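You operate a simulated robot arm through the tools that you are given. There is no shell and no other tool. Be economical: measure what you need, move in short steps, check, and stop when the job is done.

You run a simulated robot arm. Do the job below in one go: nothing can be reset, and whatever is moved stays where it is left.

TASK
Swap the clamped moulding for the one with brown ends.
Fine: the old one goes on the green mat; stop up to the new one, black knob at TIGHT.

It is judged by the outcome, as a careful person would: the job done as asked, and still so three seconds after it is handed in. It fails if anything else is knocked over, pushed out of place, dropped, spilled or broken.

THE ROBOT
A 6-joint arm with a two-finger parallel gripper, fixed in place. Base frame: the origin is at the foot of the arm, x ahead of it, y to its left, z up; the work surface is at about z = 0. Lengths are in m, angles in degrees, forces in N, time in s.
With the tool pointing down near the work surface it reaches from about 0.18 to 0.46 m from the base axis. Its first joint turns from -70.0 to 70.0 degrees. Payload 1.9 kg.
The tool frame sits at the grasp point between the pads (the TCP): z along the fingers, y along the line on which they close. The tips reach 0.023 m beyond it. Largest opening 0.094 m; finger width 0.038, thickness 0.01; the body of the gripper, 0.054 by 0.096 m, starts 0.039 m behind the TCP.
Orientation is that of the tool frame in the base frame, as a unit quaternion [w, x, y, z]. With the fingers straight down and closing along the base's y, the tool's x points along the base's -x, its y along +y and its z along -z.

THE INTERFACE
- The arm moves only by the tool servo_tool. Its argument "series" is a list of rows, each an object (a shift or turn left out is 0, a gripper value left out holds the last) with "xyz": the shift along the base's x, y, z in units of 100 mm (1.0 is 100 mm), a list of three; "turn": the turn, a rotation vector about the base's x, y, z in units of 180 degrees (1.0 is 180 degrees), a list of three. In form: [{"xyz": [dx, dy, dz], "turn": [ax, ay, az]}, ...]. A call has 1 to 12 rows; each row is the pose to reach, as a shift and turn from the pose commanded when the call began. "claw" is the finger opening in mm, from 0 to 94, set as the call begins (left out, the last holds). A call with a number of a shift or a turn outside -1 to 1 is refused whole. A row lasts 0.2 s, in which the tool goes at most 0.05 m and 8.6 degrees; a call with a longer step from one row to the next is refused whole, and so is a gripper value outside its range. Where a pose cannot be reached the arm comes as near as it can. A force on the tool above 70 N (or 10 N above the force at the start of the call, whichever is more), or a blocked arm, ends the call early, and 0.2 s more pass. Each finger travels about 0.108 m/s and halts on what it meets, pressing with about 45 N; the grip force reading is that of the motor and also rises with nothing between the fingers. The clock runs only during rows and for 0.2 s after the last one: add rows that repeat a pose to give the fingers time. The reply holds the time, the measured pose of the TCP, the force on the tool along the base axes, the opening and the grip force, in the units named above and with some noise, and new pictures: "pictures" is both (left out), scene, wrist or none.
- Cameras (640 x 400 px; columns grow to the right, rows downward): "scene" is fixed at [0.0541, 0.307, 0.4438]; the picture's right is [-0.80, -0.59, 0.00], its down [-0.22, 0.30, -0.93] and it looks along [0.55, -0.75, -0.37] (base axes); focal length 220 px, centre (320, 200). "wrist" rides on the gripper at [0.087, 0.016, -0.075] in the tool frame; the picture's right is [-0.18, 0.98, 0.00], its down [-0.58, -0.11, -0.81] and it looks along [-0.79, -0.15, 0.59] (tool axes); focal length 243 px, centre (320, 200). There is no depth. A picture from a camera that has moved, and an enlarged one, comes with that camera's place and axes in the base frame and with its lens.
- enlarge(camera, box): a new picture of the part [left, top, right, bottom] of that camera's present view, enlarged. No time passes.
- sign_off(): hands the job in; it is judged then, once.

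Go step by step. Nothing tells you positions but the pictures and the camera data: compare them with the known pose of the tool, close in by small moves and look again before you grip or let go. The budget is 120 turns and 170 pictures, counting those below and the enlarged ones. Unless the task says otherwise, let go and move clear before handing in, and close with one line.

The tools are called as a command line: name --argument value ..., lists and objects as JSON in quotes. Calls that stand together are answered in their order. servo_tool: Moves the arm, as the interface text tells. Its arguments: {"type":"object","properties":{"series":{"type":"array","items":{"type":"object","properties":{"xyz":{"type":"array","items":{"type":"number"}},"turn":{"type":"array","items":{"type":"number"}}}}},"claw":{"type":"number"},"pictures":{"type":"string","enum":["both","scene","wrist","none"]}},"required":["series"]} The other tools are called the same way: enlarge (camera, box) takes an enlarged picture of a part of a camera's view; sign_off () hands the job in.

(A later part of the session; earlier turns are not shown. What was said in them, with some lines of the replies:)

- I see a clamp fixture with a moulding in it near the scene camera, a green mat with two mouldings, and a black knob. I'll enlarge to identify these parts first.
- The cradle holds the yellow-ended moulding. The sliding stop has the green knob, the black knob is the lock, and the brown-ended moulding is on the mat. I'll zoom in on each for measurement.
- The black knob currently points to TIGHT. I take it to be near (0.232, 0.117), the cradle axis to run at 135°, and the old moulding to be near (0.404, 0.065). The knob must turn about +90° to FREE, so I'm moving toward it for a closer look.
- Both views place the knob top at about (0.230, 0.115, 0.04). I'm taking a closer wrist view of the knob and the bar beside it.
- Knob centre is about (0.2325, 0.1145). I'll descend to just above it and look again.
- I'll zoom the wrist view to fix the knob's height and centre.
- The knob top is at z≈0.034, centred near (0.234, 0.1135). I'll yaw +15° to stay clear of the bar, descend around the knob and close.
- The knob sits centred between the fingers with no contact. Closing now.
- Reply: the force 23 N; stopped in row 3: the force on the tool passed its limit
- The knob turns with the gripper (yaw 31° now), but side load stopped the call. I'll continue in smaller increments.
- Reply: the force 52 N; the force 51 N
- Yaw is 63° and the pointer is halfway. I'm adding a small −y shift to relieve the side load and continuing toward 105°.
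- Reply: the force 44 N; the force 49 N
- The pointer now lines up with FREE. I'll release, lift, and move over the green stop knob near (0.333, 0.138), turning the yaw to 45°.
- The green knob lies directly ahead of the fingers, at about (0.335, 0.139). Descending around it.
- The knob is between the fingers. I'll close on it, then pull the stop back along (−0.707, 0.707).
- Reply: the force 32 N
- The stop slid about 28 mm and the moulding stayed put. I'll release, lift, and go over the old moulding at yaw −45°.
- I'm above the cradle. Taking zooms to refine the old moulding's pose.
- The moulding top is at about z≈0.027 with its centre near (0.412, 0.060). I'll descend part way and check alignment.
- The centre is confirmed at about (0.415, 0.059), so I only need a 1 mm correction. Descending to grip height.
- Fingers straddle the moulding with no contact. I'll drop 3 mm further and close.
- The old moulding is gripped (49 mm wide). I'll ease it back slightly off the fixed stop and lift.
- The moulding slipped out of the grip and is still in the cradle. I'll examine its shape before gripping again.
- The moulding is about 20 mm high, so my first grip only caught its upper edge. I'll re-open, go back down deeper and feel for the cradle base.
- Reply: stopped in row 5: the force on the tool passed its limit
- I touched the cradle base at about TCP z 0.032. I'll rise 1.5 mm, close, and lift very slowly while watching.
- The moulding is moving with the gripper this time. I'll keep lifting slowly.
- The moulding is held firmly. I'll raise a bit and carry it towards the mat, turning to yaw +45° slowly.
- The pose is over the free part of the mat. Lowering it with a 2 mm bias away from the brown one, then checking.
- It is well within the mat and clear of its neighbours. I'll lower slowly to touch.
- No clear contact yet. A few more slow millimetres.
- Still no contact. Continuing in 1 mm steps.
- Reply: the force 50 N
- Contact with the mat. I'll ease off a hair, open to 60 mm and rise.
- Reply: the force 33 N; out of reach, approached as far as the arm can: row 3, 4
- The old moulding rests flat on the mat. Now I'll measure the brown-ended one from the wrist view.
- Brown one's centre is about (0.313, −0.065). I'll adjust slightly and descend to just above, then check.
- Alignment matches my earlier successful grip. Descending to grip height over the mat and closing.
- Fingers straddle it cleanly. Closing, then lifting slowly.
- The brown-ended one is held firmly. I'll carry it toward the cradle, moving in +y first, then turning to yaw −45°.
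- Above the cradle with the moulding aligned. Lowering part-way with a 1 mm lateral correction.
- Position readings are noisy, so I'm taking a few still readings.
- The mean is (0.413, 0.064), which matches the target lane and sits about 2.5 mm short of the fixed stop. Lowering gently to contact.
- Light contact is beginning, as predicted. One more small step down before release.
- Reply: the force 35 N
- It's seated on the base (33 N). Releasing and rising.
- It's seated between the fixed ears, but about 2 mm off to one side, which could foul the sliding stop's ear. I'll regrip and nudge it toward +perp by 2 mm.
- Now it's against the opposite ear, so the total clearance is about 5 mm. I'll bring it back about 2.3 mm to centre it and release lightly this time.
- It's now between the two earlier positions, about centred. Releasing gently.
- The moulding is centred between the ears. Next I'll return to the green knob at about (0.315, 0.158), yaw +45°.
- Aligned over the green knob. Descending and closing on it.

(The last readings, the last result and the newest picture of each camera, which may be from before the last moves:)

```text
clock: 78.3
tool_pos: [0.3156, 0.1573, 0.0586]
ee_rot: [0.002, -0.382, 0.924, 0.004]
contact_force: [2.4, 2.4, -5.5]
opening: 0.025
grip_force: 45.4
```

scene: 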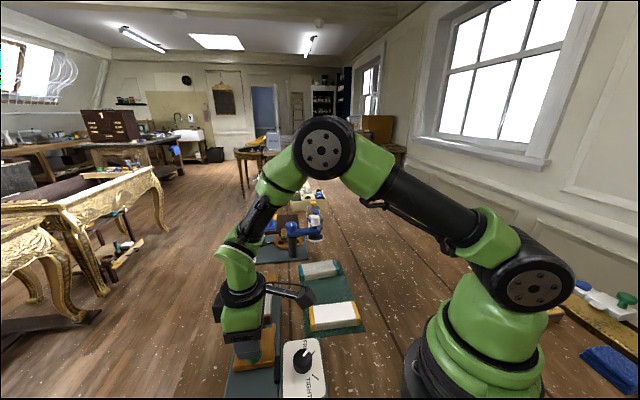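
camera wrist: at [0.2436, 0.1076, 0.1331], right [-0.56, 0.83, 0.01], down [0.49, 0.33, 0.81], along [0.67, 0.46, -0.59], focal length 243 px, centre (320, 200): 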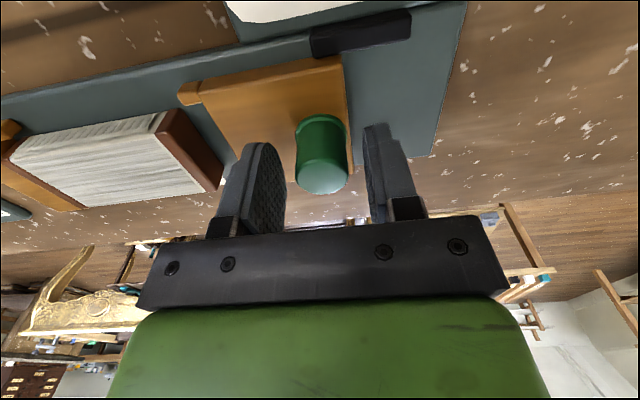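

Gripped. Pushing the stop forward 18 mm on each axis, then checking.

servo_tool --series '[{"xyz": [0.04, -0.04, 0]}, {"xyz": [0.08, -0.08, 0]}, {"xyz": [0.12, -0.12, 0]}, {"xyz": [0.15, -0.15, 0]}, {"xyz": [0.17, -0.17, 0]}, {"xyz": [0.17, -0.17, 0]}]' --pictures "wrist"

enlarge --camera "wrist" --box '[0, 40, 300, 230]'

enlarge --camera "scene" --box '[215, 250, 305, 370]'

```text
clock: 79.7
tool_pos: [0.3334, 0.1405, 0.0595]
ee_rot: [0.0, -0.382, 0.924, 0.004]
contact_force: [12.4, 13.6, -38.5]
opening: 0.0256
grip_force: 44.6
camera wrist: at [0.2608, 0.0901, 0.1338], right [-0.56, 0.83, 0.01], down [0.49, 0.33, 0.81], along [0.66, 0.46, -0.59], focal length 243 px, centre (320, 200)
```

wrist: 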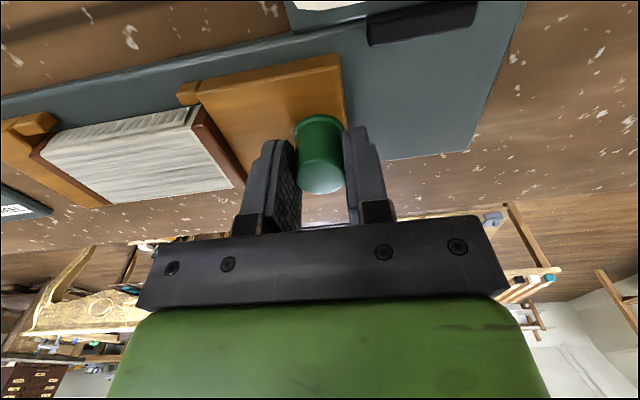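

```text
2.11 times, centred on (150, 135) of wrist
camera zoom: at [0.2608, 0.0901, 0.1338], right [-0.56, 0.83, 0.01], down [0.49, 0.33, 0.81], along [0.66, 0.46, -0.59], focal length 511 px, centre (678, 337)
```

zoom: 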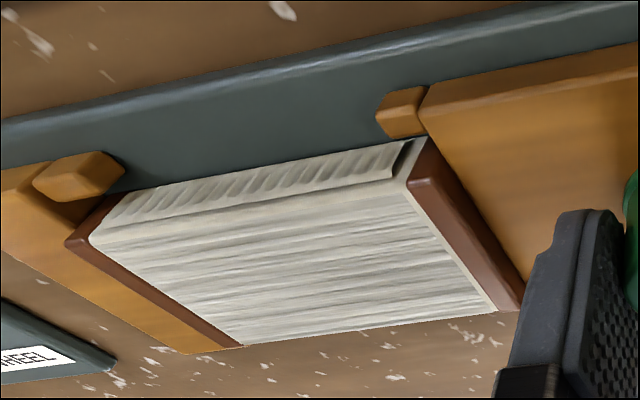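

```text
3.33 times, centred on (260, 310) of scene
camera zoom: at [0.0542, 0.307, 0.4437], right [-0.8, -0.59, 0.0], down [-0.22, 0.3, -0.93], along [0.55, -0.75, -0.37], focal length 733 px, centre (520, -167)
```

zoom: 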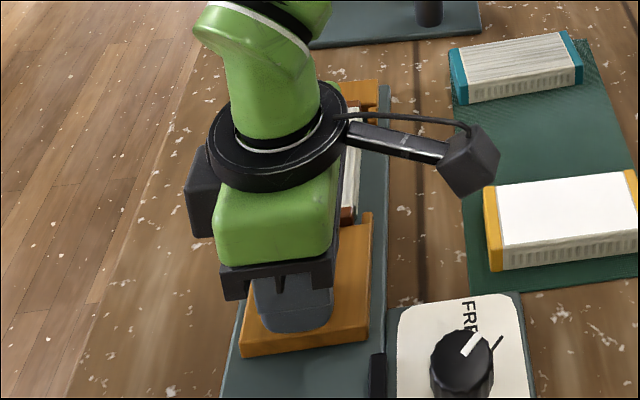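

The stop has reached the moulding. I'll push gently further until it's snug against the fixed stop.

servo_tool --series '[{"xyz": [0.007, -0.007, 0]}, {"xyz": [0.014, -0.014, 0]}, {"xyz": [0.021, -0.021, 0]}]' --pictures "none"

servo_tool --series '[{"xyz": [0.007, -0.007, 0]}, {"xyz": [0.014, -0.014, 0]}]' --pictures "wrist"

enlarge --camera "wrist" --box '[0, 40, 300, 230]'

```text
clock: 80.5
tool_pos: [0.3346, 0.1388, 0.0592]
ee_rot: [0.0, -0.382, 0.924, 0.004]
contact_force: [8.4, 13.3, -30.7]
opening: 0.0255
grip_force: 44.9
```

```text
clock: 81.1
tool_pos: [0.3349, 0.1381, 0.0583]
ee_rot: [0.0, -0.382, 0.924, 0.005]
contact_force: [-9.2, 33.5, -23.2]
opening: 0.025
grip_force: 45.6
camera wrist: at [0.2628, 0.088, 0.1342], right [-0.56, 0.83, 0.01], down [0.49, 0.33, 0.81], along [0.66, 0.46, -0.59], focal length 243 px, centre (320, 200)
```

wrist: 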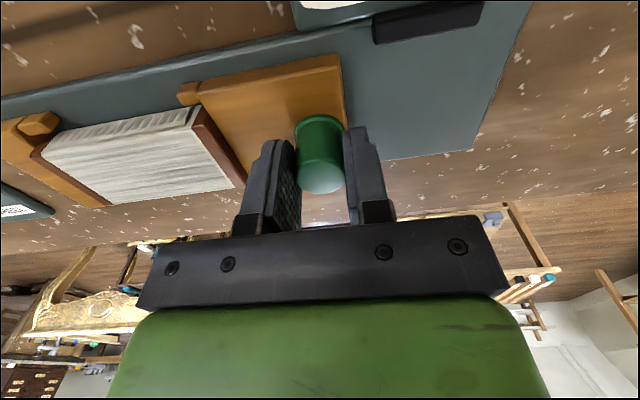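

```text
2.11 times, centred on (150, 135) of wrist
camera zoom: at [0.2628, 0.088, 0.1342], right [-0.56, 0.83, 0.01], down [0.49, 0.33, 0.81], along [0.66, 0.46, -0.59], focal length 511 px, centre (678, 337)
```

zoom: 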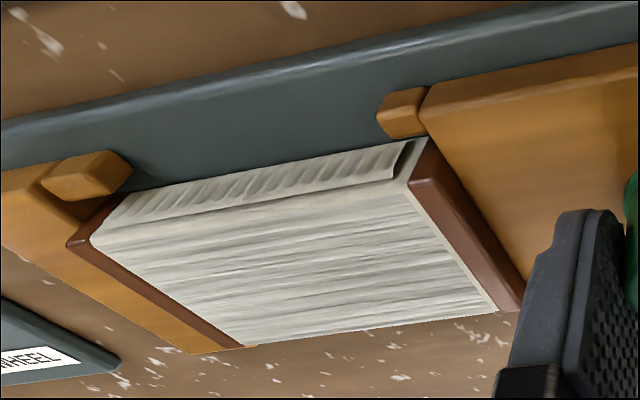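

Reaction of ~30 N opposes the push, and the knob is back at its original clamped position. One more small push to confirm it's snug.

servo_tool --series '[{"xyz": [0.006, -0.006, 0]}, {"xyz": [0.006, -0.006, 0]}]' --pictures "none"

```text
clock: 81.7
tool_pos: [0.3349, 0.1375, 0.0593]
ee_rot: [-0.001, -0.382, 0.924, 0.006]
contact_force: [-34.2, 37.5, 6.5]
opening: 0.0253
grip_force: 44.7
```

Snug (about 50 N). Releasing the green knob and rising.

servo_tool --series '[{}, {}, {"xyz": [0, 0, 0.2]}, {"xyz": [0, 0, 0.5]}, {"xyz": [0, 0, 0.7]}, {"xyz": [0, 0, 0.7]}]' --claw 42 --pictures "wrist"

enlarge --camera "wrist" --box '[30, 0, 360, 180]'

```text
clock: 83.1
tool_pos: [0.3367, 0.136, 0.13]
ee_rot: [0.002, -0.382, 0.924, 0.003]
contact_force: [0.3, -0.6, -0.7]
opening: 0.0417
grip_force: 0.0
camera wrist: at [0.2645, 0.085, 0.2042], right [-0.56, 0.83, 0.01], down [0.49, 0.33, 0.81], along [0.66, 0.46, -0.59], focal length 243 px, centre (320, 200)
```

wrist: 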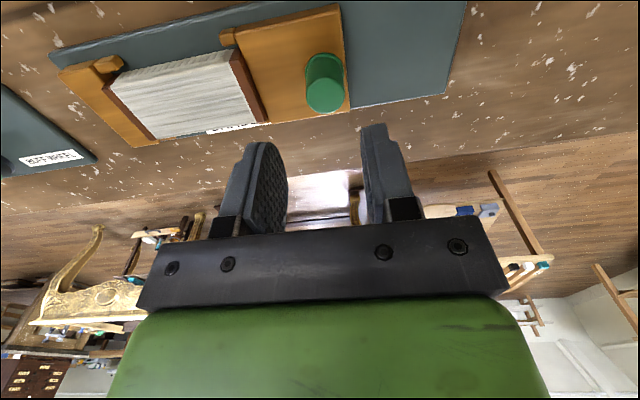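

```text
1.94 times, centred on (195, 90) of wrist
camera zoom: at [0.2645, 0.085, 0.2042], right [-0.56, 0.83, 0.01], down [0.49, 0.33, 0.81], along [0.66, 0.46, -0.59], focal length 470 px, centre (562, 413)
```

zoom: 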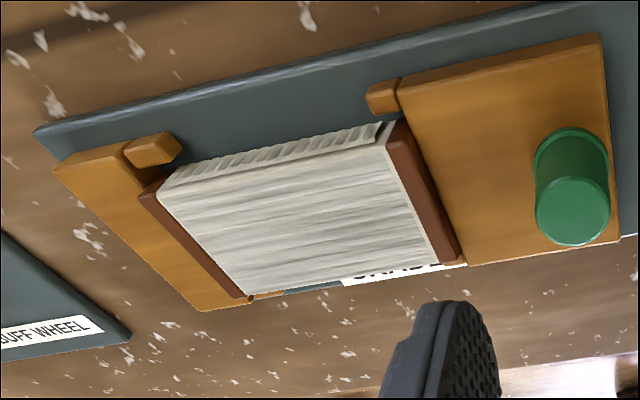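

The moulding is snug at both ends. Moving to the black knob at yaw 105° to turn it back to TIGHT.

servo_tool --series '[{"turn": [0, 0, 0.042], "xyz": [-0.12, -0.03, 0]}, {"turn": [0, 0, 0.084], "xyz": [-0.24, -0.06, 0]}, {"turn": [0, 0, 0.126], "xyz": [-0.36, -0.1, 0]}, {"turn": [0, 0, 0.168], "xyz": [-0.48, -0.14, 0]}, {"turn": [0, 0, 0.21], "xyz": [-0.6, -0.17, 0]}, {"turn": [0, 0, 0.252], "xyz": [-0.72, -0.2, 0]}, {"turn": [0, 0, 0.294], "xyz": [-0.84, -0.23, 0]}, {"turn": [0, 0, 0.334], "xyz": [-0.99, -0.245, 0]}, {"turn": [0, 0, 0.334], "xyz": [-0.99, -0.245, -0.3]}, {"turn": [0, 0, 0.334], "xyz": [-0.99, -0.245, -0.5]}, {"turn": [0, 0, 0.334], "xyz": [-0.99, -0.245, -0.5]}]' --claw 41 --pictures "wrist"

```text
clock: 85.5
tool_pos: [0.2385, 0.1113, 0.0796]
ee_rot: [0.002, 0.794, -0.608, -0.004]
contact_force: [-0.2, -0.2, -0.6]
opening: 0.0409
grip_force: 0.1
camera wrist: at [0.246, 0.0244, 0.1541], right [-1.0, -0.08, 0.01], down [-0.04, 0.59, 0.81], along [-0.07, 0.81, -0.59], focal length 243 px, centre (320, 200)
```

wrist: 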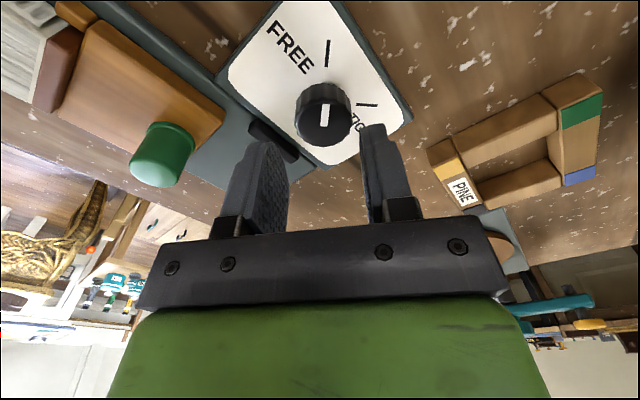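

Good alignment. Descending around the knob with a small x correction.

servo_tool --series '[{"xyz": [-0.012, 0, -0.15]}, {"xyz": [-0.012, 0, -0.3]}, {"xyz": [-0.012, 0, -0.38]}, {"xyz": [-0.012, 0, -0.38]}]' --pictures "wrist"

```text
clock: 86.5
tool_pos: [0.2372, 0.112, 0.0419]
ee_rot: [0.001, 0.793, -0.609, -0.005]
contact_force: [0.8, -0.7, 0.7]
opening: 0.0412
grip_force: 0.0
camera wrist: at [0.2444, 0.0244, 0.1152], right [-1.0, -0.08, 0.01], down [-0.04, 0.59, 0.81], along [-0.07, 0.81, -0.59], focal length 243 px, centre (320, 200)
```

wrist: 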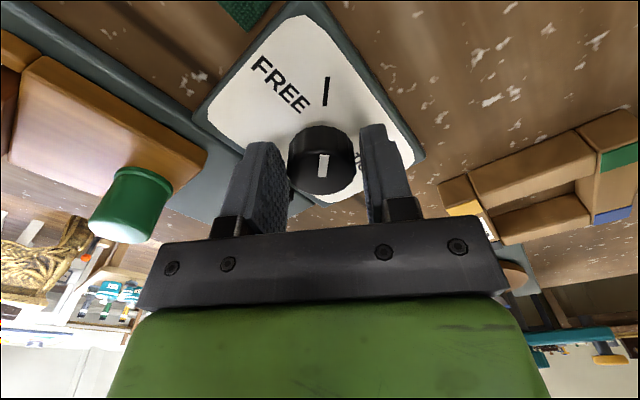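

Closing on the knob, then starting the turn back (−).

servo_tool --series '[{"xyz": [0.005, 0, 0]}, {"xyz": [0.005, 0, 0]}, {"xyz": [0.005, 0, 0]}]' --claw 0 --pictures "none"

servo_tool --series '[{"turn": [0, 0, -0.03]}, {"turn": [0, 0, -0.06]}, {"turn": [0, 0, -0.09]}, {"turn": [0, 0, -0.12]}, {"turn": [0, 0, -0.12]}]' --pictures "none"

```text
clock: 87.3
tool_pos: [0.2358, 0.1123, 0.041]
ee_rot: [0.003, 0.793, -0.609, -0.006]
contact_force: [-20.4, 17.4, -0.3]
opening: 0.0327
grip_force: 45.2
```

```text
clock: 88.5
tool_pos: [0.2358, 0.1111, 0.0417]
ee_rot: [-0.003, -0.665, 0.747, 0.006]
contact_force: [-26.6, 19.2, -38.3]
opening: 0.0331
grip_force: 45.0
```

Turning works (yaw 83°). Continuing with a small load relief.

servo_tool --series '[{"xyz": [-0.006, 0.004, 0], "turn": [0, 0, -0.03]}, {"xyz": [-0.006, 0.004, 0], "turn": [0, 0, -0.06]}, {"xyz": [-0.006, 0.004, 0], "turn": [0, 0, -0.09]}, {"xyz": [-0.006, 0.004, 0], "turn": [0, 0, -0.12]}, {"xyz": [-0.006, 0.004, 0], "turn": [0, 0, -0.12]}]' --pictures "none"

servo_tool --series '[{"turn": [0, 0, -0.03]}, {"turn": [0, 0, -0.06]}, {"turn": [0, 0, -0.09]}, {"turn": [0, 0, -0.12]}, {"turn": [0, 0, -0.12]}]' --pictures "wrist"

```text
clock: 89.7
tool_pos: [0.2357, 0.111, 0.0417]
ee_rot: [-0.001, -0.512, 0.859, 0.003]
contact_force: [-17.9, -10.7, -19.0]
opening: 0.0326
grip_force: 44.6
```

```text
clock: 90.9
tool_pos: [0.2348, 0.1126, 0.0411]
ee_rot: [-0.001, -0.343, 0.939, 0.004]
contact_force: [-33.7, 6.4, 11.8]
opening: 0.0324
grip_force: 45.1
camera wrist: at [0.1586, 0.0683, 0.1164], right [-0.49, 0.87, 0.01], down [0.52, 0.29, 0.81], along [0.7, 0.4, -0.59], focal length 243 px, centre (320, 200)
```

wrist: 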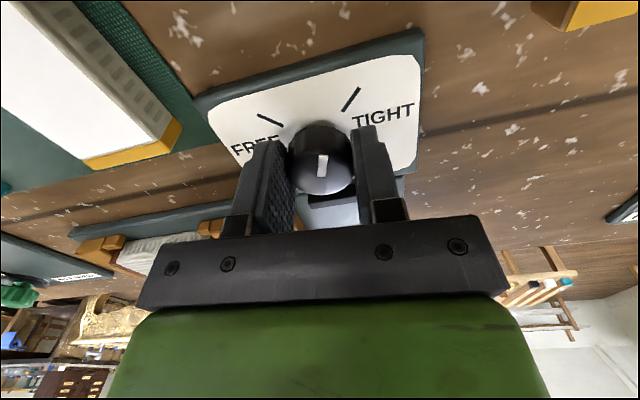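

Yaw is 40°, with 25° remaining to TIGHT.

servo_tool --series '[{"xyz": [-0.005, 0, 0], "turn": [0, 0, -0.03]}, {"xyz": [-0.005, 0, 0], "turn": [0, 0, -0.06]}, {"xyz": [-0.005, 0, 0], "turn": [0, 0, -0.09]}, {"xyz": [-0.005, 0, 0], "turn": [0, 0, -0.12]}, {"xyz": [-0.005, 0, 0], "turn": [0, 0, -0.14]}, {"xyz": [-0.005, 0, 0], "turn": [0, 0, -0.14]}]' --pictures "wrist"

```text
clock: 92.3
tool_pos: [0.2351, 0.1125, 0.0422]
ee_rot: [-0.001, -0.131, 0.991, 0.003]
contact_force: [-42.0, 40.4, -16.0]
opening: 0.0328
grip_force: 45.6
camera wrist: at [0.1471, 0.1056, 0.1165], right [-0.08, 1.0, 0.01], down [0.59, 0.04, 0.8], along [0.8, 0.07, -0.59], focal length 243 px, centre (320, 200)
```

wrist: 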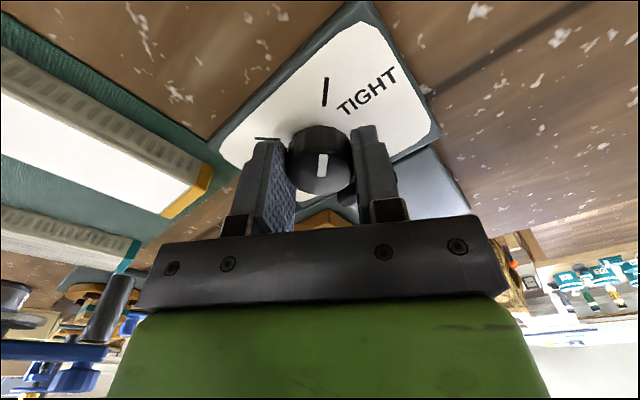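

The pointer lines up with the TIGHT mark as at the start. Releasing and rising clear.

servo_tool --series '[{}, {}, {"xyz": [0, 0, 0.25]}, {"xyz": [0, 0, 0.6]}, {"xyz": [-0.1, 0, 0.95]}, {"xyz": [-0.1, 0, 0.95]}]' --claw 41 --pictures "none"

servo_tool --series '[{"xyz": [0, -0.3, 0.3]}, {"xyz": [0, -0.6, 0.6]}, {"xyz": [0, -0.9, 0.9]}, {"xyz": [0, -0.9, 0.9]}]' --pictures "both"

enlarge --camera "scene" --box '[275, 335, 339, 399]'

enlarge --camera "scene" --box '[220, 250, 370, 370]'

```text
clock: 93.7
tool_pos: [0.226, 0.1115, 0.1373]
ee_rot: [0.002, -0.131, 0.991, 0.004]
contact_force: [-0.1, 0.6, 0.1]
opening: 0.0411
grip_force: 0.0
```

```text
clock: 94.7
tool_pos: [0.2259, 0.0215, 0.2267]
ee_rot: [0.002, -0.131, 0.991, 0.005]
contact_force: [-0.2, 0.2, 0.8]
opening: 0.0407
grip_force: 0.1
camera wrist: at [0.1377, 0.015, 0.301], right [-0.08, 1.0, 0.01], down [0.59, 0.04, 0.81], along [0.81, 0.07, -0.59], focal length 243 px, centre (320, 200)
```

scene: 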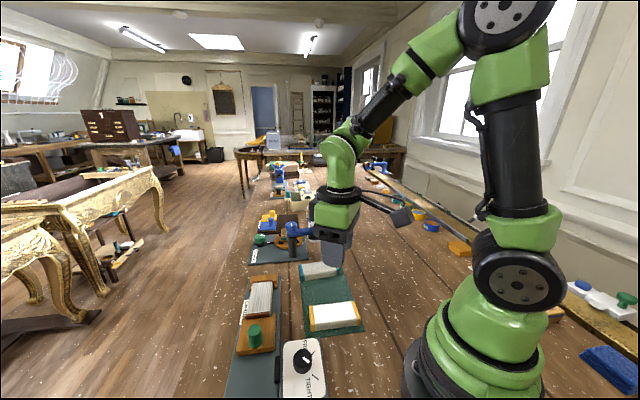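
wrist: 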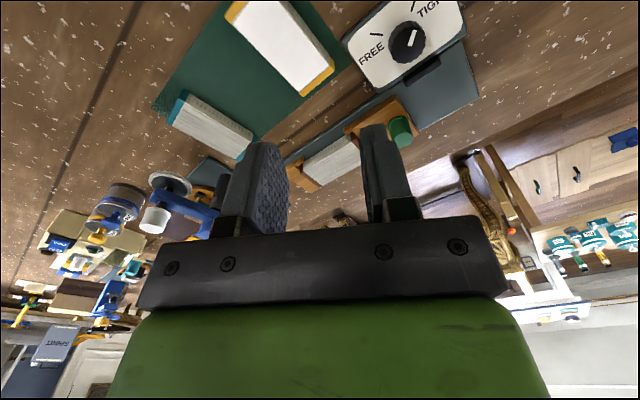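

```text
6.25 times, centred on (307, 367) of scene
camera zoom: at [0.0541, 0.307, 0.4438], right [-0.8, -0.59, 0.0], down [-0.22, 0.3, -0.93], along [0.55, -0.75, -0.37], focal length 1375 px, centre (401, -844)
```

zoom: 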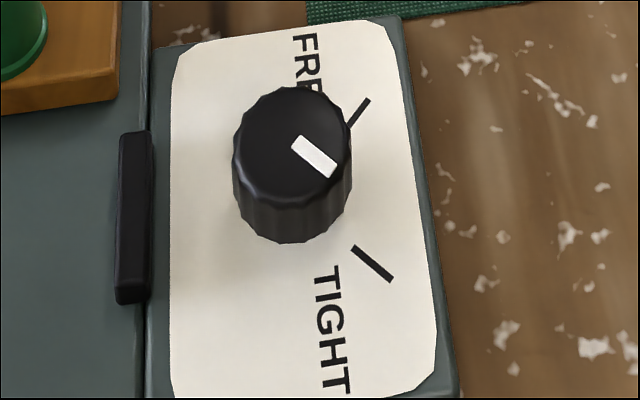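

```text
3.33 times, centred on (295, 310) of scene
camera zoom: at [0.0541, 0.307, 0.4438], right [-0.8, -0.59, 0.0], down [-0.22, 0.3, -0.93], along [0.55, -0.75, -0.37], focal length 733 px, centre (403, -167)
```

zoom: 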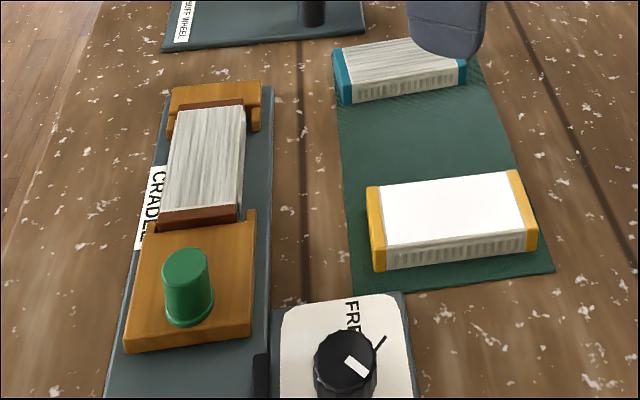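

The pictures show the brown-ended moulding in the cradle with the stop up against it. The black knob is at TIGHT, the yellow-ended one is on the green mat, and everything else is where it was. Handing in.

sign_off

```text
The job is handed in.
```

The brown-ended moulding is clamped in the cradle with the stop against it and the black knob at TIGHT, and the old moulding is on the green mat.
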